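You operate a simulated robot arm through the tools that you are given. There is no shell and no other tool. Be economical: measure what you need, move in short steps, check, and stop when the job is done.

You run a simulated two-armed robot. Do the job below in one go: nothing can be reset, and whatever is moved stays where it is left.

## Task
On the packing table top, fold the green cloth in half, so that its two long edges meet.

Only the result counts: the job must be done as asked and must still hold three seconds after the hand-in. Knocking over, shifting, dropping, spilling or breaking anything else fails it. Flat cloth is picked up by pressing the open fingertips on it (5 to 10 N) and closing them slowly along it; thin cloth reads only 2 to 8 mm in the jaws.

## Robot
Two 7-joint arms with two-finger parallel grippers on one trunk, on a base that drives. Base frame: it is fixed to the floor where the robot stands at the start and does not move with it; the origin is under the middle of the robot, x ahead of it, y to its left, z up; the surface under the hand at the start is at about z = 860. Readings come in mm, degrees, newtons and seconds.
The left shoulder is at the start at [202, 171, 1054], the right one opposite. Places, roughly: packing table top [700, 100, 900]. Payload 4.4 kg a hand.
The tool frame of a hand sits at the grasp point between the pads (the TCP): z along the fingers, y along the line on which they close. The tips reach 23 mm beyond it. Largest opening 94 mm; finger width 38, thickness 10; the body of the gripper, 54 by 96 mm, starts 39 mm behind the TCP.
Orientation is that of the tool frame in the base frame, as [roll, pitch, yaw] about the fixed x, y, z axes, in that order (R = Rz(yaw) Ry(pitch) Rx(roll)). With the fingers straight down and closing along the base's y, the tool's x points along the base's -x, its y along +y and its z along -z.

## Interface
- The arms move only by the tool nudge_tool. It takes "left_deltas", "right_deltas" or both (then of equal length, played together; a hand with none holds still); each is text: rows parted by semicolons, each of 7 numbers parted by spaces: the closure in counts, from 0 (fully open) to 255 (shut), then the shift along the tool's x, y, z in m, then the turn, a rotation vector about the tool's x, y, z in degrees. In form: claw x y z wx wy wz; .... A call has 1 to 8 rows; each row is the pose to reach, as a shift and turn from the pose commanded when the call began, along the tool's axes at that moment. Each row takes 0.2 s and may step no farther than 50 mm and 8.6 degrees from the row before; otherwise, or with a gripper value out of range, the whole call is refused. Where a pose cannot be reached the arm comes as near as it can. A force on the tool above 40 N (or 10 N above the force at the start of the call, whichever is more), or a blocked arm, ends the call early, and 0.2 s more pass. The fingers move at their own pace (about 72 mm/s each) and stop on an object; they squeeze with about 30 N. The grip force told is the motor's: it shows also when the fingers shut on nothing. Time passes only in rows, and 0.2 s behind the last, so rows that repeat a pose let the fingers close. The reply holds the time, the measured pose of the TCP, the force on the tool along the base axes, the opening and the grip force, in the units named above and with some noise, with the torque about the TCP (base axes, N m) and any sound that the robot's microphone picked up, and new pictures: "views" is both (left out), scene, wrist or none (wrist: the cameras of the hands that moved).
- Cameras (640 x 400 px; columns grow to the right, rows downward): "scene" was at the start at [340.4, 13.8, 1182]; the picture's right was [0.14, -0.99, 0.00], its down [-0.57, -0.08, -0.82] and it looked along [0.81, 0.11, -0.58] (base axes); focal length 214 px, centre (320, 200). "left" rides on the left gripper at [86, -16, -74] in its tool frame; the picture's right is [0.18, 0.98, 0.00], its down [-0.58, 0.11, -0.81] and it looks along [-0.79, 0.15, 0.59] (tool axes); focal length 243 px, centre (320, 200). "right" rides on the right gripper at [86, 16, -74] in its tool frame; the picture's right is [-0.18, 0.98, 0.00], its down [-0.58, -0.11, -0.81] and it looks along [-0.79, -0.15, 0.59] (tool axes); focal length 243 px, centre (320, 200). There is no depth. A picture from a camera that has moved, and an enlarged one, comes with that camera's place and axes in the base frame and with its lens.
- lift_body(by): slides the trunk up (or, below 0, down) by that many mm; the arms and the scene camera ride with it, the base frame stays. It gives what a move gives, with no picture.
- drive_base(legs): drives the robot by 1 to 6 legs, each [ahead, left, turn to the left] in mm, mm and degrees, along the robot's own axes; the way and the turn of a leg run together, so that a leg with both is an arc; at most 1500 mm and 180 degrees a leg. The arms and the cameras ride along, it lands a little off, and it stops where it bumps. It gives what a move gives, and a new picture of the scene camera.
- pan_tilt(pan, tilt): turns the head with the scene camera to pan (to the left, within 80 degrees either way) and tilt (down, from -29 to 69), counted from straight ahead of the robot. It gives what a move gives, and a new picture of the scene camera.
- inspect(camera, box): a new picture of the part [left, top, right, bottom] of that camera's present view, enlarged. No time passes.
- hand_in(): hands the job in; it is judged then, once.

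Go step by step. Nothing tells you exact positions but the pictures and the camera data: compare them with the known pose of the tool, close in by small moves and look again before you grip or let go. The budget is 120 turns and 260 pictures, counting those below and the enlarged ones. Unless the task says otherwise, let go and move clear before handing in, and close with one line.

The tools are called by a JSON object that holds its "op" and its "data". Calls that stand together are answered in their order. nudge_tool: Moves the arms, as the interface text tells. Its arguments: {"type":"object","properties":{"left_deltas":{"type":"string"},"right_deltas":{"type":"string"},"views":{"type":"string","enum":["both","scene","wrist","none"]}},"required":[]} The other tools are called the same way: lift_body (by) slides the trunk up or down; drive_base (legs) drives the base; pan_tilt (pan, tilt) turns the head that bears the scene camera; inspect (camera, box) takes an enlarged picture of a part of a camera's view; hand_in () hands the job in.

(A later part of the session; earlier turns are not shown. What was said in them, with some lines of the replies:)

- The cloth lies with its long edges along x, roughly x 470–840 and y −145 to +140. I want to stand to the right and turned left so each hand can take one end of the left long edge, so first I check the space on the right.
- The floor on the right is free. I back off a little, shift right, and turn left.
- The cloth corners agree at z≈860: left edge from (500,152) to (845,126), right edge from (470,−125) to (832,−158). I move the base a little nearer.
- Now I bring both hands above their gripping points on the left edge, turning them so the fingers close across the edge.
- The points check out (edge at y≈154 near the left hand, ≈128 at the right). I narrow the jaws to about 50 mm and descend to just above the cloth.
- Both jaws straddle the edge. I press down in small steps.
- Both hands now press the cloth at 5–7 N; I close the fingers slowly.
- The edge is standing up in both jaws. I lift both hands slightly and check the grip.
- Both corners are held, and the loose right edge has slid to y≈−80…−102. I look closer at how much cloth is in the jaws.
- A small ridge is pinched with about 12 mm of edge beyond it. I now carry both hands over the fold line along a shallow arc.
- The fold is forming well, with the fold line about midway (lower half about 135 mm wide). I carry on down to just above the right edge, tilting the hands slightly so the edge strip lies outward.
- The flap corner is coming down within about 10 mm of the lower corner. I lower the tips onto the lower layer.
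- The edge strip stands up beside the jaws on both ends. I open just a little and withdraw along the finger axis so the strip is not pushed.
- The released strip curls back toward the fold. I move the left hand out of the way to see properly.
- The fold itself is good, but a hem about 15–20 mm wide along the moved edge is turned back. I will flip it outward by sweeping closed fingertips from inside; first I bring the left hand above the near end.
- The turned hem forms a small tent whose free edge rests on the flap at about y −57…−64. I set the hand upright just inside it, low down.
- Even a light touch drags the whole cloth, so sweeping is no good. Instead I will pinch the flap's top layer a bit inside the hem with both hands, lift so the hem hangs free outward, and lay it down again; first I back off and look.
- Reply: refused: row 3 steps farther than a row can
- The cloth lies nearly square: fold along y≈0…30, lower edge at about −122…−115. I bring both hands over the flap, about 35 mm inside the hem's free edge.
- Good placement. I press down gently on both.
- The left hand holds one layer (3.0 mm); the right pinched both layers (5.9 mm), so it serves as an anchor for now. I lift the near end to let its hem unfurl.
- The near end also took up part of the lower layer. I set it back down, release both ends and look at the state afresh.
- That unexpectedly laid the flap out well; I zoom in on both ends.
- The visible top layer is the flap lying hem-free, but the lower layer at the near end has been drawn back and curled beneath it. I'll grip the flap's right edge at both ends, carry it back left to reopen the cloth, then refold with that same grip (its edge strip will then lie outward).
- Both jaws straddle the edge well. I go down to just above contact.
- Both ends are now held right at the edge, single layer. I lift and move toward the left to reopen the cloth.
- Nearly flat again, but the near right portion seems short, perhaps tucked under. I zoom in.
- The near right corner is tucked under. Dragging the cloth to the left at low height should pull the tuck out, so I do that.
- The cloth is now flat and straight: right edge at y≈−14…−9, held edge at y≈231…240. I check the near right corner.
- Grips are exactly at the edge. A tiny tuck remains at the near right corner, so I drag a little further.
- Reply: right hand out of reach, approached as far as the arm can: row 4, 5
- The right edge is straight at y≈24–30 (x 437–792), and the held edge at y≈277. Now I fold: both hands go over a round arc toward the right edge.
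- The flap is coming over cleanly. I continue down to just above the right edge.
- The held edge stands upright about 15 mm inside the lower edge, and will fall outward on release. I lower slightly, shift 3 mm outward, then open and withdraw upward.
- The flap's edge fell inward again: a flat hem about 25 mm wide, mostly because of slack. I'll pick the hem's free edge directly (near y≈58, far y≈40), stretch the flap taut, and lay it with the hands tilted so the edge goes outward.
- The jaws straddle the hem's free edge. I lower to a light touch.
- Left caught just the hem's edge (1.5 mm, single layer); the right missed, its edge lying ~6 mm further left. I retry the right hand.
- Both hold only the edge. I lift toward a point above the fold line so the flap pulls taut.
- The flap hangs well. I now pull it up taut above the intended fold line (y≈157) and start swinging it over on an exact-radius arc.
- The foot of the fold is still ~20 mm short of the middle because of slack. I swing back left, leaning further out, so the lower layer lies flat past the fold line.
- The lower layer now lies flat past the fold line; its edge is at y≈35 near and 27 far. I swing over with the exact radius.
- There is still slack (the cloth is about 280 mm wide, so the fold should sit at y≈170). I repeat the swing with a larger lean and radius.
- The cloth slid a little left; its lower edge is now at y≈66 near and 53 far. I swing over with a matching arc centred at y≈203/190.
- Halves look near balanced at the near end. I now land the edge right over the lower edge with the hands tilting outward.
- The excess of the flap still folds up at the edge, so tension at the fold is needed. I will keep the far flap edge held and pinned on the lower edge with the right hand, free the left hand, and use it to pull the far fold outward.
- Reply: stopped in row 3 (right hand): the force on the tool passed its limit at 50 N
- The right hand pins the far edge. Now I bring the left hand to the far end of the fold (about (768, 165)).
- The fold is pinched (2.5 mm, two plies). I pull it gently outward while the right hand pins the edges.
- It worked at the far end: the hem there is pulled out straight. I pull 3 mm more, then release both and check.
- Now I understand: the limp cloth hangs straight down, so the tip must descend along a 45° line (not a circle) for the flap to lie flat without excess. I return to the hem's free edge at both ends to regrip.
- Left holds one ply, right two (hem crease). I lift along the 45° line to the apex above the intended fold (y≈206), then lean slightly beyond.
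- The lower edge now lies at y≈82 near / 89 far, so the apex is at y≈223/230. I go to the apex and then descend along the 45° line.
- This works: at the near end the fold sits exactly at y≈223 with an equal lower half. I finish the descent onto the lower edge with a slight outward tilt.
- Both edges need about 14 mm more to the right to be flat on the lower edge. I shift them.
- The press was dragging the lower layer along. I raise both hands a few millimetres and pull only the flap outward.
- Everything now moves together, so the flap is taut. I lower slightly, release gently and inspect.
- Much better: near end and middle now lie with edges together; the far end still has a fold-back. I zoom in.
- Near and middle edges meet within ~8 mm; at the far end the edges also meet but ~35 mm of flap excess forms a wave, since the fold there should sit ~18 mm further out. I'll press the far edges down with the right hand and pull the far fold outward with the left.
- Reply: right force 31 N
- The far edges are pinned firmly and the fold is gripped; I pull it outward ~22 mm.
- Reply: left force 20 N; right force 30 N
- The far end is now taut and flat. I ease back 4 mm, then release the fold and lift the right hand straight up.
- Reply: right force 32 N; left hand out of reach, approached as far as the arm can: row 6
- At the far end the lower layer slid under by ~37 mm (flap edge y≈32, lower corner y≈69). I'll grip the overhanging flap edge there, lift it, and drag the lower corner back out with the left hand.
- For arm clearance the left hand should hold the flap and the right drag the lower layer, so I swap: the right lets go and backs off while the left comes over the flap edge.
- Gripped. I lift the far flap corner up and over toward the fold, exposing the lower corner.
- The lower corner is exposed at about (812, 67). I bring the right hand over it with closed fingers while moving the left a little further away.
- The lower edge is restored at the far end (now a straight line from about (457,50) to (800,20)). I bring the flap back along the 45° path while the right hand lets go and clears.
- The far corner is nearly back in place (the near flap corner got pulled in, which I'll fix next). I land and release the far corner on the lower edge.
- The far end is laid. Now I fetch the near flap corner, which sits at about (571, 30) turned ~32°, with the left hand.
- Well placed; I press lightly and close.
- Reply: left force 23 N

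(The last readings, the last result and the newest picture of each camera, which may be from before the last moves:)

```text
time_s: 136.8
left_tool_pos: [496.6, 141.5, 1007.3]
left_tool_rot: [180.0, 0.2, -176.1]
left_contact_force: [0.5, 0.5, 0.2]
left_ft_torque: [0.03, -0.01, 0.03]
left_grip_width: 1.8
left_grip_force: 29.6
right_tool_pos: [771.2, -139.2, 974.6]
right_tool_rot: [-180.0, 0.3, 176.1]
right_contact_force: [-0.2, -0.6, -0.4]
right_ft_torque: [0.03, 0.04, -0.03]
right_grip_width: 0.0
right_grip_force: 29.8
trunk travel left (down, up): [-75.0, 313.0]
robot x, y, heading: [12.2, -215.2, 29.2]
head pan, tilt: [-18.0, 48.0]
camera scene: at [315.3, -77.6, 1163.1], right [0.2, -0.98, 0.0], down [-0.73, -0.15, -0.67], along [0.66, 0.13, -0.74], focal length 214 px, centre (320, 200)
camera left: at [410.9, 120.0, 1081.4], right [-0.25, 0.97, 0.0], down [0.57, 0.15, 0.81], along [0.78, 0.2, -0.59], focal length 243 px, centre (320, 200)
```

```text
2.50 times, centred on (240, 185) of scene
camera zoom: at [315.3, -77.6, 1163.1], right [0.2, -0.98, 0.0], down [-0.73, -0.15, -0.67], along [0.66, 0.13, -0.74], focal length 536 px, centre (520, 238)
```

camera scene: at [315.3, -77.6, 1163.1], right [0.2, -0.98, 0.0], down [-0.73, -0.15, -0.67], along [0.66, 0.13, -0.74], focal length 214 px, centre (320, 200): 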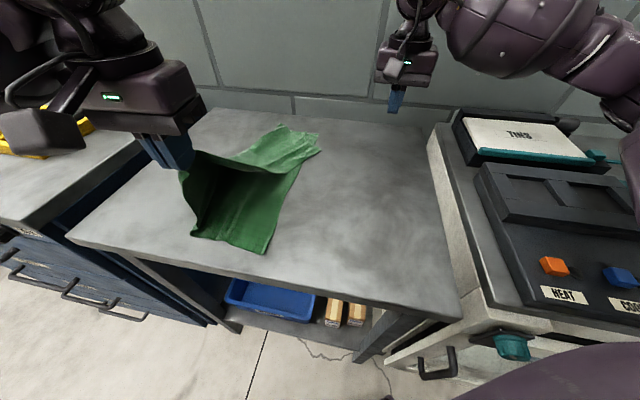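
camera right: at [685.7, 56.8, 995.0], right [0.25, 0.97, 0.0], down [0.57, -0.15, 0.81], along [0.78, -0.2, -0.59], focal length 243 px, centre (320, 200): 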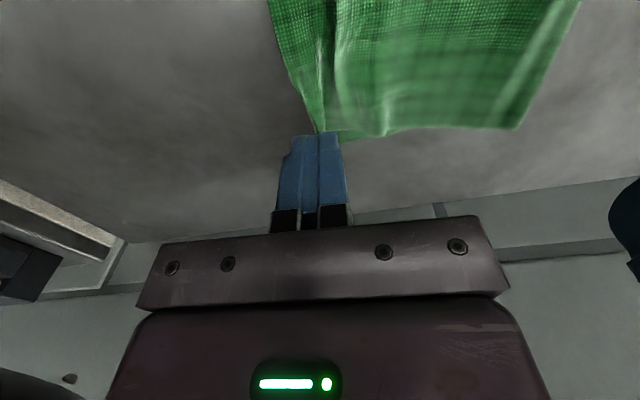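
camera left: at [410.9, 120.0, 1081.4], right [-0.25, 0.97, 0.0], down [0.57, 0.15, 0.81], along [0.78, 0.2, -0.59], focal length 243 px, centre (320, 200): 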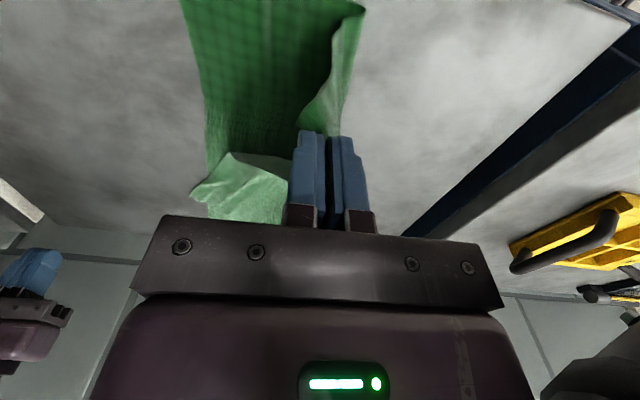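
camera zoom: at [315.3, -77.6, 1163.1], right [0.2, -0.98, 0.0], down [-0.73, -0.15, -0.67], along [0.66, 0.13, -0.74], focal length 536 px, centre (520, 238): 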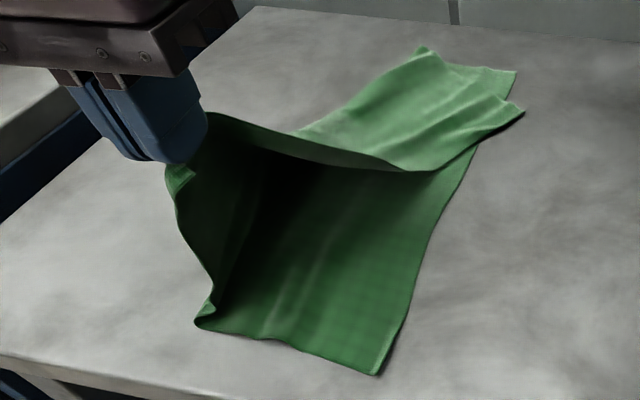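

The near flap is lifted; the far flap corner slid out to about (747, 5). I use the free right hand to take that far corner so both ends can be laid together.

{"op": "nudge_tool", "data": {"right_deltas": "200 0.006 0.02 0 0 0 4.1; 200 0.0127 0.04 0.005 0 0 8.2; 200 0.019 0.06 0.01 0 0 12.4; 200 0.0254 0.08 0.016 0 0 16.5; 200 0.032 0.1 0.022 0 0 20.6; 200 0.038 0.12 0.03 0 0 24.8; 200 0.0444 0.138 0.038 0 0 29; 200 0.0507 0.1559 0.045 0 0 33", "views": "none"}}

{"op": "inspect", "data": {"camera": "right", "box": [160, 0, 520, 240]}}

```text
time_s: 138.6
left_tool_pos: [495.8, 140.7, 1006.6]
left_tool_rot: [-179.9, 0.1, -175.9]
left_contact_force: [0.1, 0.4, -0.9]
left_ft_torque: [-0.01, 0.02, 0.02]
left_grip_width: 1.9
left_grip_force: 30.0
right_tool_pos: [731.5, 20.1, 925.9]
right_tool_rot: [179.8, 0.2, 143.0]
right_contact_force: [0.8, 0.4, 0.8]
right_ft_torque: [-0.02, 0.01, 0.0]
right_grip_width: 20.3
right_grip_force: 0.1
trunk travel left (down, up): [-75.0, 313.0]
robot x, y, heading: [15.3, -217.8, 29.3]
head pan, tilt: [-18.0, 48.0]
```

```text
1.67 times, centred on (340, 120) of right
camera zoom: at [672.4, 84.1, 1001.3], right [0.74, 0.67, 0.0], down [0.39, -0.44, 0.81], along [0.55, -0.6, -0.59], focal length 404 px, centre (287, 333)
```

zoom: 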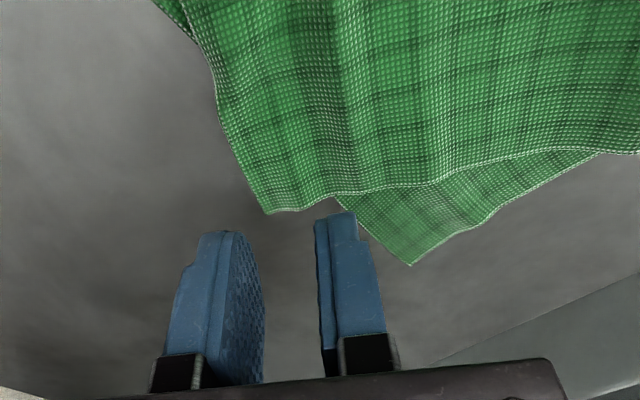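

{"op": "nudge_tool", "data": {"right_deltas": "200 0.0041 -0.0112 0.02 0 0 0; 200 0.0041 -0.0112 0.034 0 0 0; 200 0.0041 -0.0112 0.0385 0 0 0; 200 0.0041 -0.0112 0.0405 0 0 0; 200 0.0041 -0.0112 0.0405 0 0 0", "views": "none"}}

{"op": "inspect", "data": {"camera": "right", "box": [200, 0, 440, 240]}}

```text
time_s: 139.8
left_tool_pos: [493.6, 143.6, 1007.3]
left_tool_rot: [-179.8, 0.4, -176.0]
left_contact_force: [0.1, -0.1, -0.1]
left_ft_torque: [-0.01, 0.02, 0.04]
left_grip_width: 1.8
left_grip_force: 30.1
right_tool_pos: [719.0, 15.9, 891.7]
right_tool_rot: [179.6, 0.7, 143.1]
right_contact_force: [1.0, 0.5, 0.5]
right_ft_torque: [0.01, -0.02, 0.02]
right_grip_width: 20.4
right_grip_force: 0.2
trunk travel left (down, up): [-75.0, 313.0]
robot x, y, heading: [17.0, -220.9, 29.5]
head pan, tilt: [-18.0, 48.0]
```

```text
1.67 times, centred on (320, 120) of right
camera zoom: at [659.6, 79.7, 967.7], right [0.74, 0.68, 0.01], down [0.39, -0.44, 0.81], along [0.55, -0.59, -0.58], focal length 404 px, centre (320, 333)
```

zoom: 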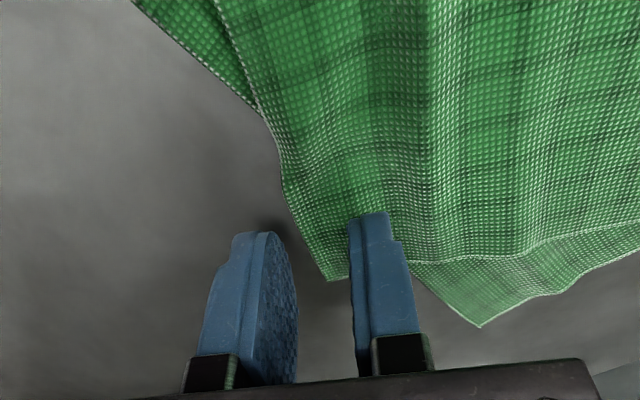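

{"op": "nudge_tool", "data": {"right_deltas": "200 0 0.002 0.004 0 0 0; 200 0 0.002 0.007 0 0 0; 200 0 0.002 0.0085 0 0 0; 212 0 0.002 0.0085 0 0 0; 224 0 0.002 0.0085 0 0 0; 236 0 0.002 0.0085 0 0 0; 248 0 0.002 0.0085 0 0 0; 255 0 0.002 0.0085 0 0 0", "views": "none"}}

{"op": "inspect", "data": {"camera": "right", "box": [200, 0, 440, 240]}}

```text
time_s: 141.6
left_tool_pos: [493.2, 142.4, 1007.4]
left_tool_rot: [-179.8, 0.3, -176.0]
left_contact_force: [-0.6, 0.0, -1.0]
left_ft_torque: [-0.02, 0.0, 0.0]
left_grip_width: 1.7
left_grip_force: 29.6
right_tool_pos: [720.3, 18.3, 886.6]
right_tool_rot: [179.3, 0.6, 143.1]
right_contact_force: [0.5, -0.8, 0.2]
right_ft_torque: [0.0, -0.01, 0.03]
right_grip_width: 0.0
right_grip_force: 29.6
trunk travel left (down, up): [-75.0, 313.0]
robot x, y, heading: [17.7, -218.9, 29.4]
head pan, tilt: [-18.0, 48.0]
```

```text
1.67 times, centred on (320, 120) of right
camera zoom: at [660.0, 80.8, 961.1], right [0.74, 0.68, 0.01], down [0.39, -0.44, 0.81], along [0.55, -0.59, -0.58], focal length 404 px, centre (320, 333)
```

zoom: 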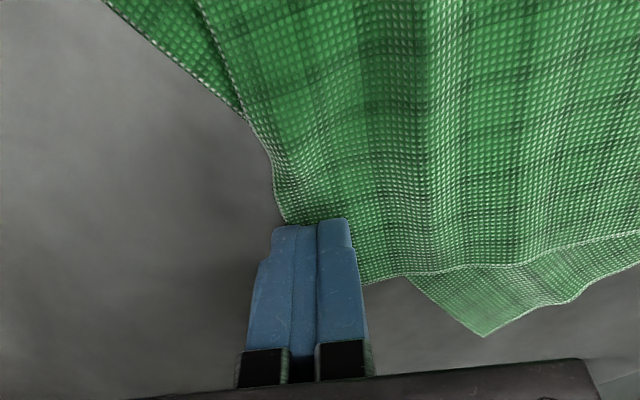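

Missed for lack of contact; reopen, shift slightly in, press 3 mm lower, and close again.

{"op": "nudge_tool", "data": {"right_deltas": "225 0 0.002 -0.004 0 0 0; 195 0 0.003 -0.004 0 0 0; 195 0 0.003 0.001 0 0 0; 195 0 0.003 0.004 0 0 0; 195 0 0.003 0.004 0 0 0", "views": "none"}}

```text
time_s: 142.8
left_tool_pos: [491.9, 141.1, 1009.0]
left_tool_rot: [180.0, 0.4, -176.0]
left_contact_force: [0.2, -0.2, -0.1]
left_ft_torque: [0.0, 0.02, 0.04]
left_grip_width: 1.9
left_grip_force: 30.3
right_tool_pos: [722.4, 18.2, 886.0]
right_tool_rot: [179.1, 0.6, 143.3]
right_contact_force: [2.4, -3.8, 25.1]
right_ft_torque: [0.38, -0.11, -0.06]
right_grip_width: 21.6
right_grip_force: 0.0
trunk travel left (down, up): [-75.0, 313.0]
robot x, y, heading: [19.7, -219.0, 29.6]
head pan, tilt: [-18.0, 48.0]
```

{"op": "nudge_tool", "data": {"right_deltas": "195 0 0 -0.0015 0 0 0; 205 0 0 -0.0015 0 0 0; 215 0 0 -0.0015 0 0 0; 225 0 0 -0.0015 0 0 0; 235 0 0 -0.0015 0 0 0; 245 0 0 -0.0015 0 0 0; 255 0 0 -0.0015 0 0 0; 255 0 0 -0.0015 0 0 0", "views": "none"}}

{"op": "inspect", "data": {"camera": "right", "box": [200, 0, 440, 240]}}

```text
time_s: 144.6
left_tool_pos: [491.6, 141.4, 1009.5]
left_tool_rot: [-179.9, 0.4, -176.0]
left_contact_force: [-0.6, -1.1, 0.4]
left_ft_torque: [-0.03, -0.01, 0.03]
left_grip_width: 1.8
left_grip_force: 30.6
right_tool_pos: [721.6, 18.2, 884.9]
right_tool_rot: [179.3, 0.4, 143.1]
right_contact_force: [1.2, 4.2, 28.6]
right_ft_torque: [0.43, 0.18, -0.03]
right_grip_width: 2.4
right_grip_force: 29.3
trunk travel left (down, up): [-75.0, 313.0]
robot x, y, heading: [17.1, -215.4, 29.3]
head pan, tilt: [-18.0, 48.0]
```

```text
1.67 times, centred on (320, 120) of right
camera zoom: at [660.9, 81.2, 959.6], right [0.74, 0.68, 0.01], down [0.39, -0.44, 0.81], along [0.55, -0.59, -0.59], focal length 404 px, centre (320, 333)
```

zoom: 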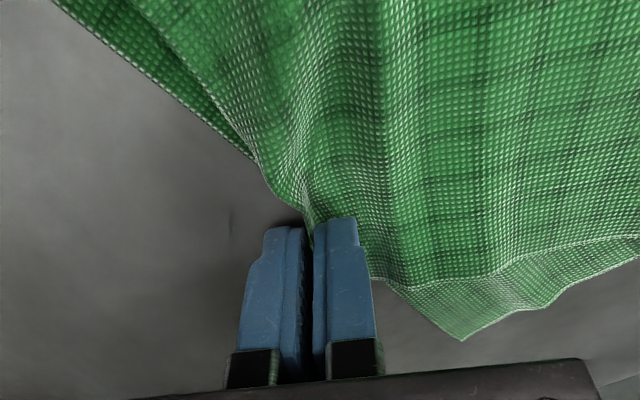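

Both ends are held again. Lower edge lies along y≈38 (near) to 27 (far). I raise both to the apex above the intended fold (y≈179/168), squaring the far hand.

{"op": "nudge_tool", "data": {"left_deltas": "255 0.0006 0.0055 -0.001 0 0 1; 255 0.0012 0.011 -0.002 0 0 2; 255 0.0018 0.0165 -0.003 0 0 3; 255 0.0025 0.022 -0.004 0 0 4; 255 0.003 0.0275 -0.005 0 0 5; 255 0.0037 0.033 -0.006 0 0 6; 255 0.0043 0.0384 -0.007 0 0 6; 255 0.0043 0.0384 -0.007 0 0 6", "right_deltas": "255 0.002 0.011 -0.015 0 0 -5; 255 0.006 0.033 -0.04 0 0 -10; 255 0.013 0.059 -0.065 0 0 -15; 255 0.02 0.085 -0.09 0 0 -20; 255 0.027 0.111 -0.11 0 0 -25; 255 0.0328 0.1354 -0.125 0 0 -30; 255 0.038 0.159 -0.131 0 0 -35; 255 0.038 0.159 -0.131 0 0 -35", "views": "scene"}}

{"op": "inspect", "data": {"camera": "right", "box": [0, 0, 480, 240]}}

```text
time_s: 146.4
left_tool_pos: [489.7, 176.3, 1015.7]
left_tool_rot: [180.0, -0.1, 178.0]
left_contact_force: [0.5, -0.7, -0.6]
left_ft_torque: [0.01, -0.02, 0.04]
left_grip_width: 2.0
left_grip_force: 29.7
right_tool_pos: [789.0, 165.2, 1005.8]
right_tool_rot: [-180.0, 0.3, 178.1]
right_contact_force: [0.3, -0.3, -0.1]
right_ft_torque: [-0.01, 0.0, -0.07]
right_grip_width: 2.0
right_grip_force: 29.8
trunk travel left (down, up): [-75.0, 313.0]
robot x, y, heading: [19.8, -220.2, 29.6]
head pan, tilt: [-18.0, 48.0]
camera scene: at [315.3, -77.8, 1163.1], right [0.2, -0.98, 0.0], down [-0.73, -0.15, -0.67], along [0.66, 0.13, -0.74], focal length 214 px, centre (320, 200)
```

scene: 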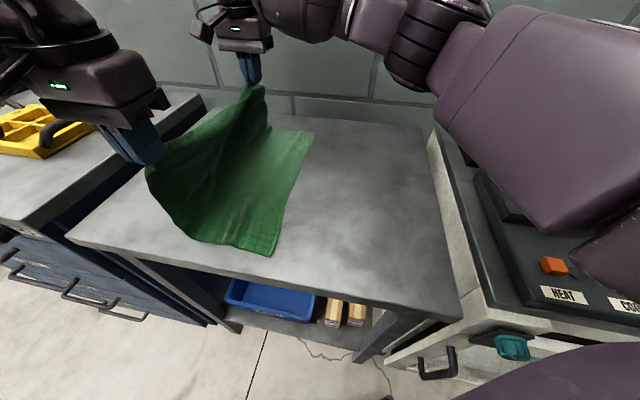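

```text
1.33 times, centred on (240, 120) of right
camera zoom: at [703.8, 183.3, 1080.4], right [0.22, 0.98, 0.0], down [0.57, -0.13, 0.81], along [0.79, -0.17, -0.59], focal length 324 px, centre (427, 307)
```

zoom: 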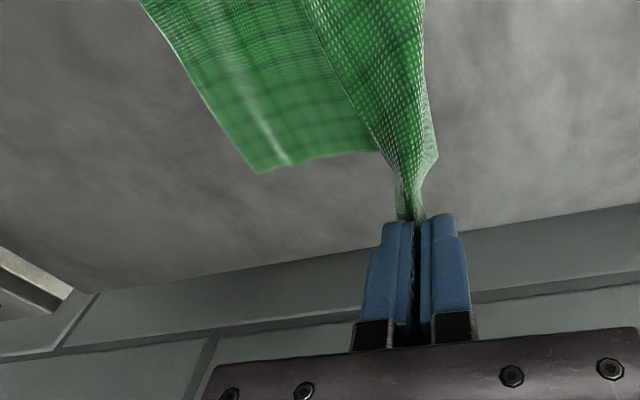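

Very good: lower edge at y≈32 near / 35 far, flap hanging straight. I lean slightly out, return to the apex and descend at 45°.

{"op": "nudge_tool", "data": {"left_deltas": "255 0 0.01 0.025 0 0 0; 255 0 0.01 0.025 0 0 0; 255 0.001 -0.003 0 0 0 0; 255 0.002 -0.027 0.024 0 0 0; 255 0.003 -0.051 0.048 0 0 0; 255 0.005 -0.075 0.072 0 0 0; 255 0.006 -0.093 0.09 0 0 0; 255 0.006 -0.103 0.1 0 0 0", "right_deltas": "255 0 0.024 0.015 0 0 0; 255 0 0.024 0.015 0 0 0; 255 0 0.011 -0.008 0 0 0; 255 0 -0.013 0.016 0 0 0; 255 0 -0.037 0.04 0 0 0; 255 0 -0.061 0.064 0 0 0; 255 0 -0.079 0.082 0 0 0; 255 0 -0.089 0.092 0 0 0", "views": "none"}}

{"op": "inspect", "data": {"camera": "left", "box": [120, 0, 520, 240]}}

{"op": "inspect", "data": {"camera": "right", "box": [120, 0, 520, 240]}}

```text
time_s: 148.2
left_tool_pos: [477.6, 73.5, 915.0]
left_tool_rot: [-179.9, 0.0, 178.0]
left_contact_force: [0.2, -0.1, -0.8]
left_ft_torque: [-0.03, 0.04, 0.06]
left_grip_width: 1.9
left_grip_force: 29.9
right_tool_pos: [787.4, 74.8, 913.3]
right_tool_rot: [180.0, 0.2, 178.1]
right_contact_force: [0.5, -1.0, 0.4]
right_ft_torque: [0.03, 0.02, -0.01]
right_grip_width: 1.7
right_grip_force: 29.8
trunk travel left (down, up): [-75.0, 313.0]
robot x, y, heading: [18.9, -215.8, 29.4]
head pan, tilt: [-18.0, 48.0]
```

```text
1.60 times, centred on (320, 120) of left
camera zoom: at [390.9, 61.3, 990.3], right [-0.15, 0.99, 0.0], down [0.58, 0.09, 0.81], along [0.8, 0.12, -0.59], focal length 388 px, centre (320, 328)
```

zoom: 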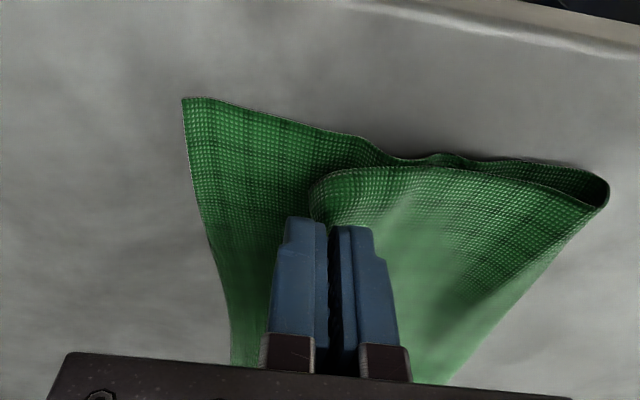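

```text
1.60 times, centred on (320, 120) of right
camera zoom: at [701.0, 94.4, 988.1], right [0.22, 0.98, 0.0], down [0.57, -0.13, 0.81], along [0.79, -0.18, -0.59], focal length 388 px, centre (320, 328)
```

zoom: 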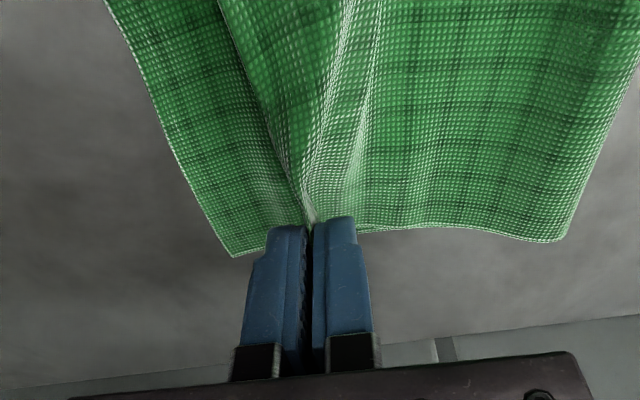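

Far end is spot on (half 141 mm); near half is a bit long, so I draw the near edge a little higher and tauter before landing both.

{"op": "nudge_tool", "data": {"left_deltas": "255 0 -0.022 0 -5 0 0; 255 0 -0.04 0.0034 -10 0 0; 255 0 -0.047 0.0148 -15 0 0; 255 0 -0.05 0.0265 -20 0 0; 255 0 -0.05 0.0265 -20 0 0", "right_deltas": "255 0 -0.013 0.007 -5 0 0; 255 0 -0.026 0.0144 -10 0 0; 255 0 -0.038 0.0205 -15 0 0; 255 0 -0.049 0.0245 -20 0 0; 255 0 -0.049 0.0245 -20 0 0", "views": "none"}}

{"op": "inspect", "data": {"camera": "left", "box": [160, 0, 520, 240]}}

{"op": "inspect", "data": {"camera": "right", "box": [160, 0, 520, 240]}}

```text
time_s: 149.4
left_tool_pos: [476.2, 25.5, 886.8]
left_tool_rot: [159.9, 0.1, 177.9]
left_contact_force: [0.8, 0.9, 2.1]
left_ft_torque: [-0.03, -0.01, 0.02]
left_grip_width: 1.6
left_grip_force: 29.9
right_tool_pos: [785.2, 27.7, 890.2]
right_tool_rot: [160.0, 0.3, 178.1]
right_contact_force: [-0.3, 0.2, 0.6]
right_ft_torque: [0.0, 0.01, 0.02]
right_grip_width: 1.9
right_grip_force: 29.7
trunk travel left (down, up): [-75.0, 313.0]
robot x, y, heading: [18.2, -218.9, 29.6]
head pan, tilt: [-18.0, 48.0]
```

```text
1.67 times, centred on (340, 120) of left
camera zoom: at [388.5, -11.1, 951.7], right [-0.15, 0.93, 0.34], down [0.57, -0.19, 0.8], along [0.8, 0.31, -0.5], focal length 404 px, centre (287, 333)
```

zoom: 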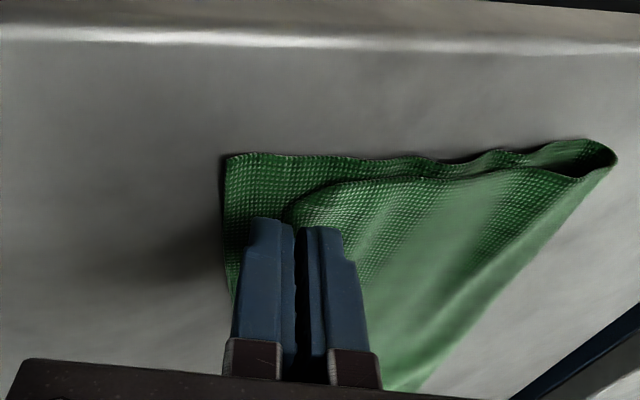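

```text
1.67 times, centred on (340, 120) of right
camera zoom: at [698.8, 20.0, 967.0], right [0.21, 0.92, 0.34], down [0.56, -0.4, 0.72], along [0.8, 0.04, -0.6], focal length 404 px, centre (287, 333)
```

zoom: 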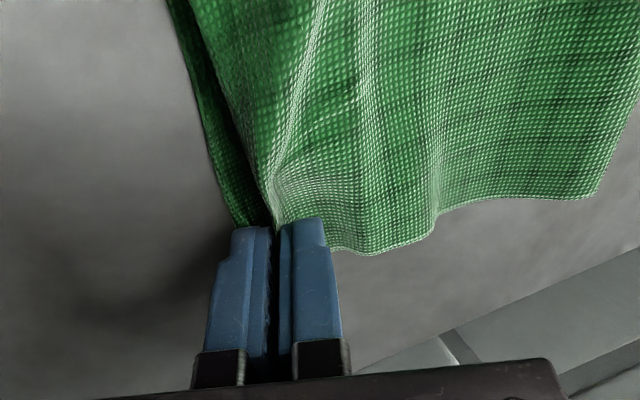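

Both edges are over the lower edge within ~10–18 mm. I raise the left slightly, pull it a bit more outward, set down and release both.

{"op": "nudge_tool", "data": {"left_deltas": "255 0 0.0017 -0.0047 0 0 0; 255 0.004 -0.005 -0.007 0 0 0; 255 0.006 -0.0096 -0.0088 0 0 0; 255 0.006 -0.011 -0.0045 0 0 0; 240 0.006 -0.011 -0.0045 0 0 0; 222 0.006 -0.011 -0.0045 0 0 0; 215 0.006 -0.011 -0.02 0 0 0; 215 0.006 -0.011 -0.05 0 0 0", "right_deltas": "255 0 0 0 0 0 0; 255 0 -0.002 -0.0007 0 0 0; 255 0 -0.0038 -0.0014 0 0 0; 255 0 -0.0045 0.0005 0 0 0; 240 0 -0.0045 0.0005 0 0 0; 222 0 -0.0045 0.0005 0 0 0; 215 0 -0.0045 -0.015 0 0 0; 215 0 -0.0045 -0.045 0 0 0", "views": "none"}}

{"op": "nudge_tool", "data": {"left_deltas": "215 0 0 -0.04 0 0 0; 215 0 0.04 -0.06 0 0 0; 215 0 0.085 -0.065 0 0 0; 215 0 0.13 -0.065 0 0 0; 215 0 0.175 -0.065 0 0 0; 215 0 0.22 -0.05 0 0 0; 215 0 0.24 -0.05 0 0 0", "right_deltas": "215 0 0 -0.04 0 0 0; 215 0 0 -0.07 0 0 0; 215 0 0 -0.07 0 0 0; 215 0 0 -0.07 0 0 0; 215 0 0 -0.07 0 0 0; 215 0 0 -0.07 0 0 0; 215 0 0 -0.07 0 0 0", "views": "none"}}

{"op": "inspect", "data": {"camera": "scene", "box": [170, 110, 340, 270]}}

{"op": "inspect", "data": {"camera": "right", "box": [200, 0, 500, 180]}}

```text
time_s: 151.2
left_tool_pos: [468.8, -1.8, 934.5]
left_tool_rot: [159.9, 0.2, 177.9]
left_contact_force: [-0.3, 0.2, 0.6]
left_ft_torque: [0.0, 0.0, -0.03]
left_grip_width: 14.8
left_grip_force: 0.1
right_tool_pos: [781.2, 5.2, 933.0]
right_tool_rot: [159.9, 0.3, 178.0]
right_contact_force: [0.0, -0.3, 0.0]
right_ft_torque: [0.02, -0.01, 0.01]
right_grip_width: 14.8
right_grip_force: 0.0
trunk travel left (down, up): [-75.0, 313.0]
robot x, y, heading: [19.8, -220.8, 29.5]
head pan, tilt: [-18.0, 48.0]
```

```text
time_s: 152.8
left_tool_pos: [476.5, 206.6, 1061.6]
left_tool_rot: [159.9, 0.1, 177.9]
left_contact_force: [0.7, -0.4, 0.6]
left_ft_torque: [-0.03, 0.04, 0.03]
left_grip_width: 14.8
left_grip_force: 0.1
right_tool_pos: [780.4, -16.9, 997.5]
right_tool_rot: [160.0, 0.2, 178.2]
right_contact_force: [-0.6, 0.7, -0.4]
right_ft_torque: [0.0, 0.0, 0.02]
right_grip_width: 14.9
right_grip_force: 0.0
trunk travel left (down, up): [-75.0, 313.0]
robot x, y, heading: [13.8, -219.5, 29.4]
head pan, tilt: [-18.0, 48.0]
```

```text
2.50 times, centred on (255, 190) of scene
camera zoom: at [314.9, -77.7, 1163.3], right [0.2, -0.98, 0.0], down [-0.73, -0.15, -0.67], along [0.66, 0.13, -0.74], focal length 536 px, centre (482, 225)
```

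zoom: 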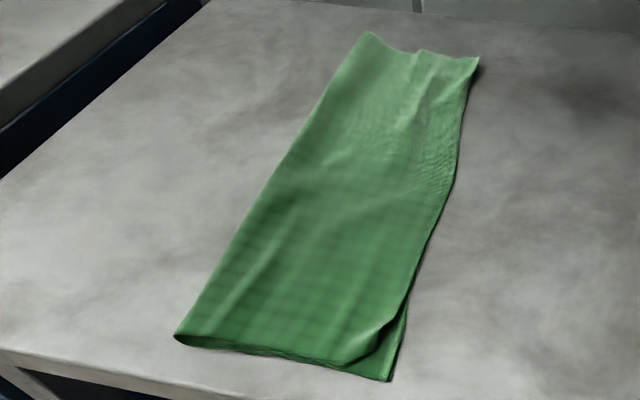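

```text
2.13 times, centred on (350, 90) of right
camera zoom: at [693.8, -25.5, 1073.0], right [0.21, 0.92, 0.34], down [0.56, -0.4, 0.72], along [0.8, 0.04, -0.6], focal length 518 px, centre (256, 435)
```

zoom: 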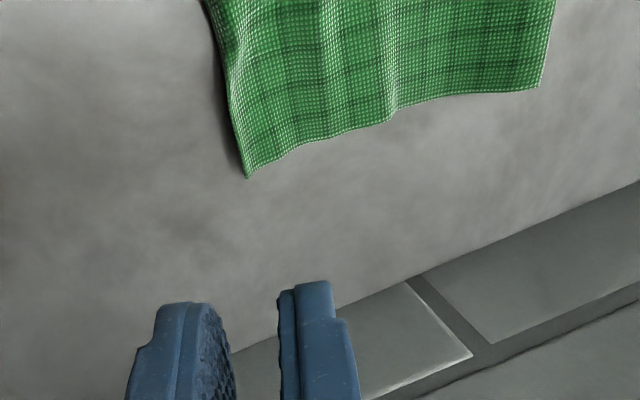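

Excellent overall: the long edges lie together, only the near flap corner seems tucked. I zoom there and at the far corner.

{"op": "inspect", "data": {"camera": "scene", "box": [225, 205, 295, 268]}}

{"op": "inspect", "data": {"camera": "right", "box": [280, 0, 380, 90]}}

```text
6.35 times, centred on (260, 236) of scene
camera zoom: at [314.9, -77.7, 1163.3], right [0.2, -0.98, 0.0], down [-0.73, -0.15, -0.67], along [0.66, 0.13, -0.74], focal length 1362 px, centre (701, -32)
```

zoom: 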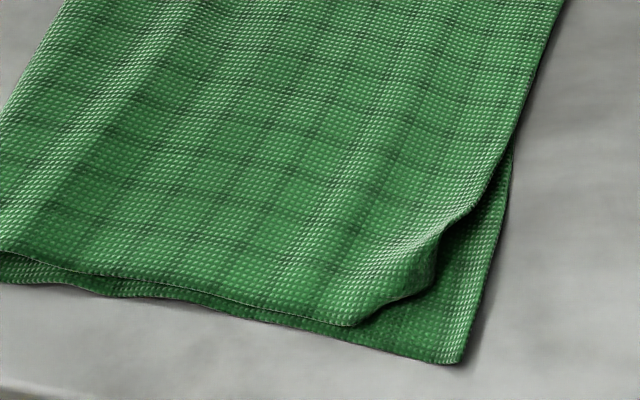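

```text
4.44 times, centred on (330, 45) of right
camera zoom: at [693.8, -25.5, 1073.0], right [0.21, 0.92, 0.34], down [0.56, -0.4, 0.72], along [0.8, 0.04, -0.6], focal length 1078 px, centre (276, 889)
```

zoom: 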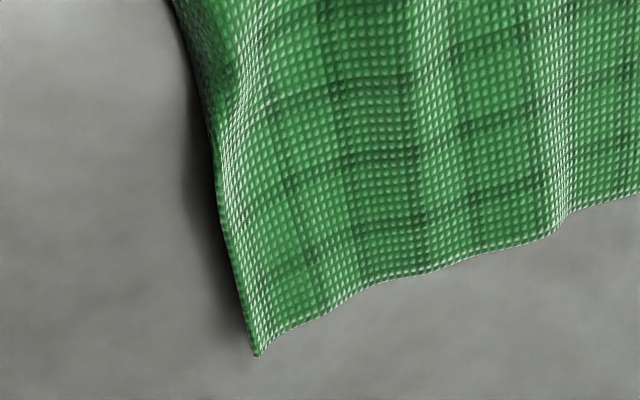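

The far corner is perfect; the near flap corner (~25 mm triangle) is tucked under. I'll pick it up at the tuck, let the corner drop open, and lay it outward.

{"op": "nudge_tool", "data": {"left_deltas": "200 -0.001 -0.021 0.003 2.5 0 0; 200 -0.002 -0.042 0.006 5 0 0; 200 -0.003 -0.063 0.009 7.5 0 0; 200 -0.0045 -0.084 0.012 10 0 0; 200 -0.0055 -0.105 0.015 12.5 0 0; 200 -0.0065 -0.126 0.018 15 0 0; 200 -0.0075 -0.147 0.021 17.5 0 0; 200 -0.0087 -0.1683 0.0239 20 0 0", "views": "none"}}

{"op": "nudge_tool", "data": {"left_deltas": "200 0 -0.01 0.02 0 0 7; 200 0 -0.02 0.04 0 0 14; 200 -0.001 -0.031 0.06 0 0 21.5; 200 -0.001 -0.031 0.06 0 0 21.5", "views": "none"}}

{"op": "inspect", "data": {"camera": "left", "box": [160, 0, 480, 240]}}

```text
time_s: 154.6
left_tool_pos: [481.1, 55.4, 980.6]
left_tool_rot: [-180.0, 0.0, 178.0]
left_contact_force: [-0.7, 0.4, 0.8]
left_ft_torque: [0.02, 0.01, -0.03]
left_grip_width: 20.3
left_grip_force: 0.1
right_tool_pos: [781.9, -16.2, 996.3]
right_tool_rot: [160.0, 0.3, 178.0]
right_contact_force: [0.1, 0.1, -0.5]
right_ft_torque: [0.01, 0.01, 0.01]
right_grip_width: 14.8
right_grip_force: 0.0
trunk travel left (down, up): [-75.0, 313.0]
robot x, y, heading: [19.1, -220.4, 29.3]
head pan, tilt: [-18.0, 48.0]
```

```text
time_s: 155.6
left_tool_pos: [481.8, 23.2, 918.9]
left_tool_rot: [-180.0, 0.1, 156.4]
left_contact_force: [-0.2, -0.3, 0.3]
left_ft_torque: [0.0, 0.02, 0.03]
left_grip_width: 20.2
left_grip_force: 0.0
right_tool_pos: [779.9, -17.1, 996.9]
right_tool_rot: [160.1, 0.4, 178.1]
right_contact_force: [0.0, -0.6, 0.7]
right_ft_torque: [-0.03, 0.0, 0.03]
right_grip_width: 14.9
right_grip_force: 0.0
trunk travel left (down, up): [-75.0, 313.0]
robot x, y, heading: [15.8, -219.8, 29.4]
head pan, tilt: [-18.0, 48.0]
```

```text
1.67 times, centred on (320, 120) of left
camera zoom: at [395.0, 45.2, 993.8], right [0.22, 0.97, 0.0], down [0.57, -0.13, 0.81], along [0.79, -0.18, -0.59], focal length 404 px, centre (320, 333)
```

zoom: 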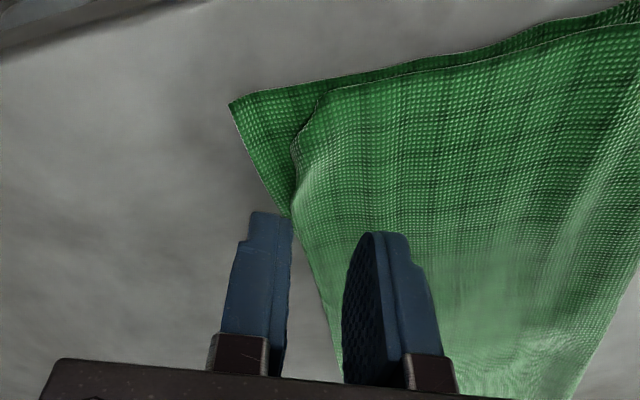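

{"op": "nudge_tool", "data": {"left_deltas": "205 0.0152 -0.0077 0.012 0 0 0; 205 0.0152 -0.0077 0.025 0 0 0; 205 0.0152 -0.0077 0.031 0 0 0; 205 0.0152 -0.0077 0.0335 0 0 0; 205 0.0152 -0.0077 0.0335 0 0 0", "views": "none"}}

{"op": "inspect", "data": {"camera": "left", "box": [200, 20, 440, 240]}}

```text
time_s: 156.8
left_tool_pos: [463.2, 22.2, 885.8]
left_tool_rot: [-179.9, 0.2, 156.4]
left_contact_force: [0.2, -0.4, 0.5]
left_ft_torque: [-0.02, -0.03, 0.04]
left_grip_width: 18.4
left_grip_force: 0.1
right_tool_pos: [780.9, -17.8, 996.9]
right_tool_rot: [159.9, 0.4, 178.1]
right_contact_force: [-0.2, -0.4, 0.1]
right_ft_torque: [-0.02, -0.01, 0.0]
right_grip_width: 14.8
right_grip_force: 0.1
trunk travel left (down, up): [-75.0, 313.0]
robot x, y, heading: [17.7, -219.2, 29.3]
head pan, tilt: [-18.0, 48.0]
```

```text
1.82 times, centred on (320, 130) of left
camera zoom: at [378.5, 43.3, 961.8], right [0.22, 0.97, 0.0], down [0.58, -0.13, 0.81], along [0.79, -0.18, -0.59], focal length 441 px, centre (320, 327)
```

zoom: 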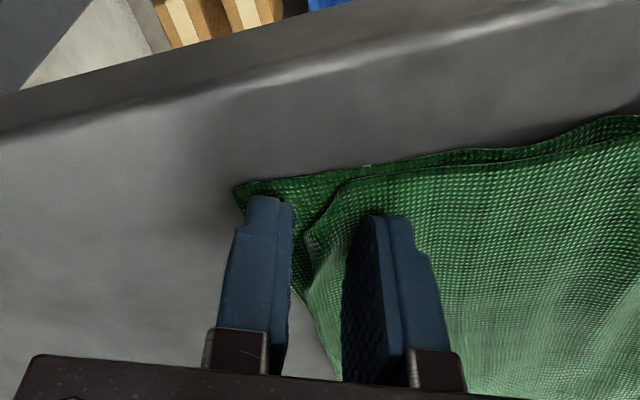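

{"op": "nudge_tool", "data": {"left_deltas": "205 0 0 0.001 0 0 0; 212 0 0 0.001 0 0 0; 220 0 0 0.001 0 0 0; 228 0 0 0.001 0 0 0; 236 0 0 0.001 0 0 0; 244 0 0 0.001 0 0 0; 255 0 0 0.001 0 0 0; 255 0 0 0.001 0 0 0", "views": "none"}}

{"op": "nudge_tool", "data": {"left_deltas": "255 0 0 -0.015 0 0 0; 255 0 0 -0.03 0 0 0; 255 0 0 -0.045 0 0 0; 255 0 0 -0.045 0 0 0", "views": "none"}}

{"op": "inspect", "data": {"camera": "left", "box": [200, 0, 440, 220]}}

```text
time_s: 158.6
left_tool_pos: [464.5, 23.6, 886.0]
left_tool_rot: [-179.9, 0.1, 156.5]
left_contact_force: [0.7, -0.3, 4.7]
left_ft_torque: [0.01, -0.01, -0.01]
left_grip_width: 2.4
left_grip_force: 30.0
right_tool_pos: [779.7, -16.8, 996.4]
right_tool_rot: [160.0, 0.4, 178.1]
right_contact_force: [0.3, -0.9, -0.3]
right_ft_torque: [-0.03, -0.04, 0.01]
right_grip_width: 14.9
right_grip_force: 0.1
trunk travel left (down, up): [-75.0, 313.0]
robot x, y, heading: [18.9, -219.9, 29.4]
head pan, tilt: [-18.0, 48.0]
```

```text
time_s: 159.6
left_tool_pos: [464.9, 23.2, 929.9]
left_tool_rot: [-180.0, 0.1, 156.5]
left_contact_force: [0.0, -0.5, -0.3]
left_ft_torque: [0.0, 0.0, 0.03]
left_grip_width: 2.1
left_grip_force: 29.6
right_tool_pos: [782.2, -16.7, 995.4]
right_tool_rot: [160.0, 0.4, 178.1]
right_contact_force: [0.7, 0.3, 1.1]
right_ft_torque: [0.02, -0.01, -0.01]
right_grip_width: 14.7
right_grip_force: 0.1
trunk travel left (down, up): [-75.0, 313.0]
robot x, y, heading: [18.8, -214.5, 29.5]
head pan, tilt: [-18.0, 48.0]
```

```text
1.82 times, centred on (320, 110) of left
camera zoom: at [378.3, 44.4, 1004.4], right [0.22, 0.97, 0.0], down [0.58, -0.13, 0.81], along [0.79, -0.18, -0.59], focal length 441 px, centre (320, 364)
```

zoom: 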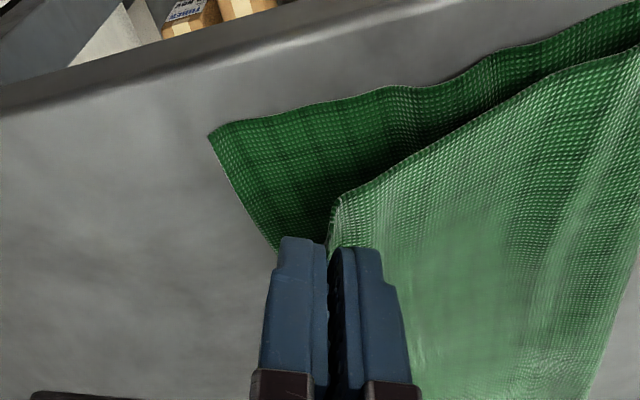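

The corner has come free. I swing it outward beyond the edge, lower it, and ease back so it lies outward.

{"op": "nudge_tool", "data": {"left_deltas": "255 -0.0004 -0.0135 0 0 0 0; 255 -0.0008 -0.0269 0.004 0 0 0; 255 -0.0002 -0.0304 0.015 0 0 0; 255 -0.0002 -0.0304 0.028 0 0 0; 255 0.0015 -0.027 0.035 0 0 0; 255 0.003 -0.0231 0.04 0 0 0; 255 0.003 -0.0231 0.04 0 0 0", "views": "none"}}

{"op": "inspect", "data": {"camera": "left", "box": [200, 0, 440, 220]}}

```text
time_s: 161.2
left_tool_pos: [450.5, 5.2, 891.3]
left_tool_rot: [180.0, 0.1, 156.5]
left_contact_force: [0.3, -0.4, -0.6]
left_ft_torque: [0.03, 0.0, 0.04]
left_grip_width: 2.4
left_grip_force: 30.1
right_tool_pos: [780.8, -17.5, 996.2]
right_tool_rot: [160.0, 0.3, 178.2]
right_contact_force: [-0.7, 0.7, 1.0]
right_ft_torque: [-0.02, -0.01, 0.02]
right_grip_width: 15.0
right_grip_force: 0.0
trunk travel left (down, up): [-75.0, 313.0]
robot x, y, heading: [16.0, -216.1, 29.4]
head pan, tilt: [-18.0, 48.0]
```

```text
1.82 times, centred on (320, 110) of left
camera zoom: at [364.9, 25.3, 966.7], right [0.22, 0.97, 0.0], down [0.58, -0.13, 0.81], along [0.79, -0.18, -0.59], focal length 441 px, centre (320, 364)
```

zoom: 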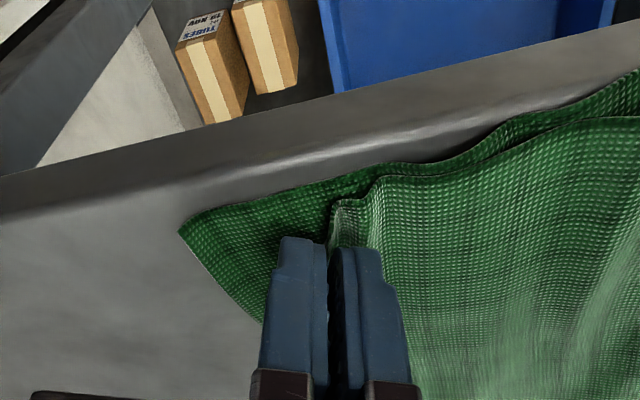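

{"op": "inspect", "data": {"camera": "scene", "box": [150, 110, 340, 290]}}

```text
2.22 times, centred on (245, 200) of scene
camera zoom: at [315.1, -77.6, 1163.2], right [0.2, -0.98, 0.0], down [-0.73, -0.15, -0.67], along [0.66, 0.13, -0.74], focal length 477 px, centre (487, 200)
```

zoom: 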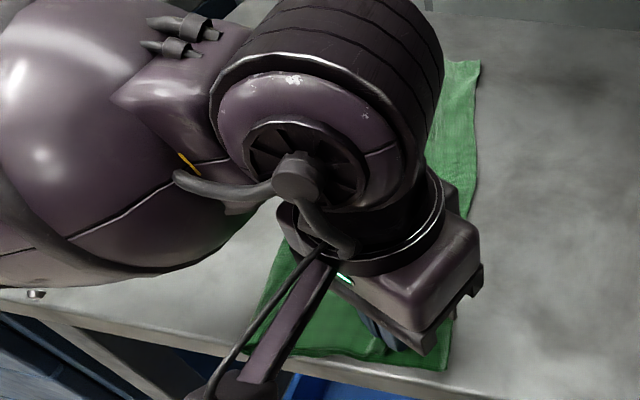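

The whole near end slid along (fold y≈108, lower corner y≈−29), so the flap corner just needs to go ~27 mm further on the proper 45° line. I lift slightly back and lay it down there, then release.

{"op": "nudge_tool", "data": {"left_deltas": "255 0.0026 0.006 -0.02 0 0 0; 255 0.0052 0.0119 -0.037 0 0 0; 255 0.0019 0.0024 -0.027 0 0 0; 255 -0.0014 -0.007 -0.017 0 0 0; 255 -0.0048 -0.0165 -0.007 0 0 0; 255 -0.0081 -0.0259 0.002 0 0 0; 238 -0.0081 -0.0259 0.002 0 0 0; 218 -0.0081 -0.0259 0.002 0 0 0", "views": "none"}}

{"op": "nudge_tool", "data": {"left_deltas": "215 0 0 -0.015 0 0 0; 215 0 0 -0.05 0 0 0; 215 0 0 -0.09 0 0 0; 215 0 0.045 -0.11 0 0 0; 215 0 0.09 -0.12 0 0 0; 215 0 0.135 -0.12 0 0 0; 215 0 0.18 -0.12 0 0 0; 215 0 0.225 -0.12 0 0 0", "views": "none"}}

{"op": "inspect", "data": {"camera": "scene", "box": [170, 110, 350, 280]}}

```text
time_s: 163.0
left_tool_pos: [448.1, -22.7, 887.9]
left_tool_rot: [179.9, 0.2, 156.5]
left_contact_force: [-0.5, 0.5, -0.4]
left_ft_torque: [0.02, -0.02, -0.01]
left_grip_width: 13.8
left_grip_force: 0.0
right_tool_pos: [780.7, -16.2, 997.5]
right_tool_rot: [160.1, 0.3, 178.1]
right_contact_force: [0.3, 0.2, -0.5]
right_ft_torque: [-0.02, -0.02, -0.03]
right_grip_width: 14.8
right_grip_force: 0.1
trunk travel left (down, up): [-75.0, 313.0]
robot x, y, heading: [14.8, -217.4, 29.2]
head pan, tilt: [-18.0, 48.0]
```

```text
time_s: 164.8
left_tool_pos: [536.8, 183.6, 1009.3]
left_tool_rot: [180.0, 0.1, 156.5]
left_contact_force: [0.2, 0.0, -0.1]
left_ft_torque: [-0.06, -0.03, -0.01]
left_grip_width: 14.9
left_grip_force: 0.1
right_tool_pos: [781.1, -15.8, 995.6]
right_tool_rot: [160.1, 0.2, 178.2]
right_contact_force: [-0.3, -0.5, 0.0]
right_ft_torque: [0.03, -0.02, 0.05]
right_grip_width: 14.7
right_grip_force: 0.1
trunk travel left (down, up): [-75.0, 313.0]
robot x, y, heading: [17.4, -221.6, 29.5]
head pan, tilt: [-18.0, 48.0]
```

```text
2.35 times, centred on (260, 195) of scene
camera zoom: at [315.3, -77.0, 1163.0], right [0.2, -0.98, 0.0], down [-0.73, -0.15, -0.67], along [0.66, 0.13, -0.74], focal length 505 px, centre (461, 212)
```

zoom: 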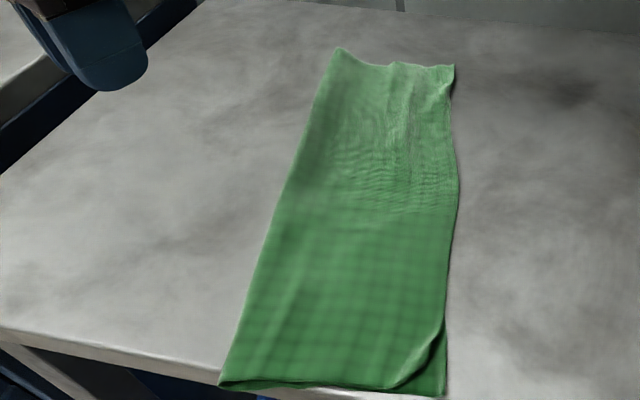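

{"op": "inspect", "data": {"camera": "scene", "box": [255, 225, 315, 280]}}

```text
7.27 times, centred on (285, 252) of scene
camera zoom: at [315.3, -77.0, 1163.0], right [0.2, -0.98, 0.0], down [-0.73, -0.15, -0.67], along [0.66, 0.13, -0.74], focal length 1560 px, centre (574, -182)
```

zoom: 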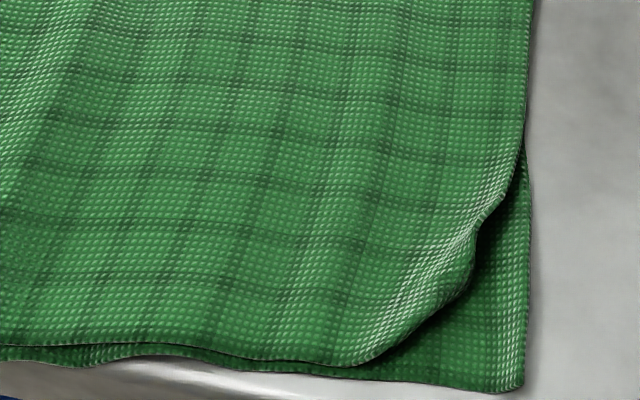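

The two long edges now lie together along nearly their full length, except for a small tucked tip at the near flap corner. Another try could drag the cloth toward the table edge, and both hands are clear, so I hand in.

{"op": "hand_in", "data": {}}

```text
The job is handed in.
```

The green cloth is folded in half on the packing table with its long edges together, but the near corner of the top layer is still turned under. The turned-under tip leaves a gap of roughly 30–45 mm at that corner. I stopped there because another try could have dragged the cloth toward the table's front edge, which its near end already lies close to. Both hands have let go and are clear; the hand-in gave no verdict.
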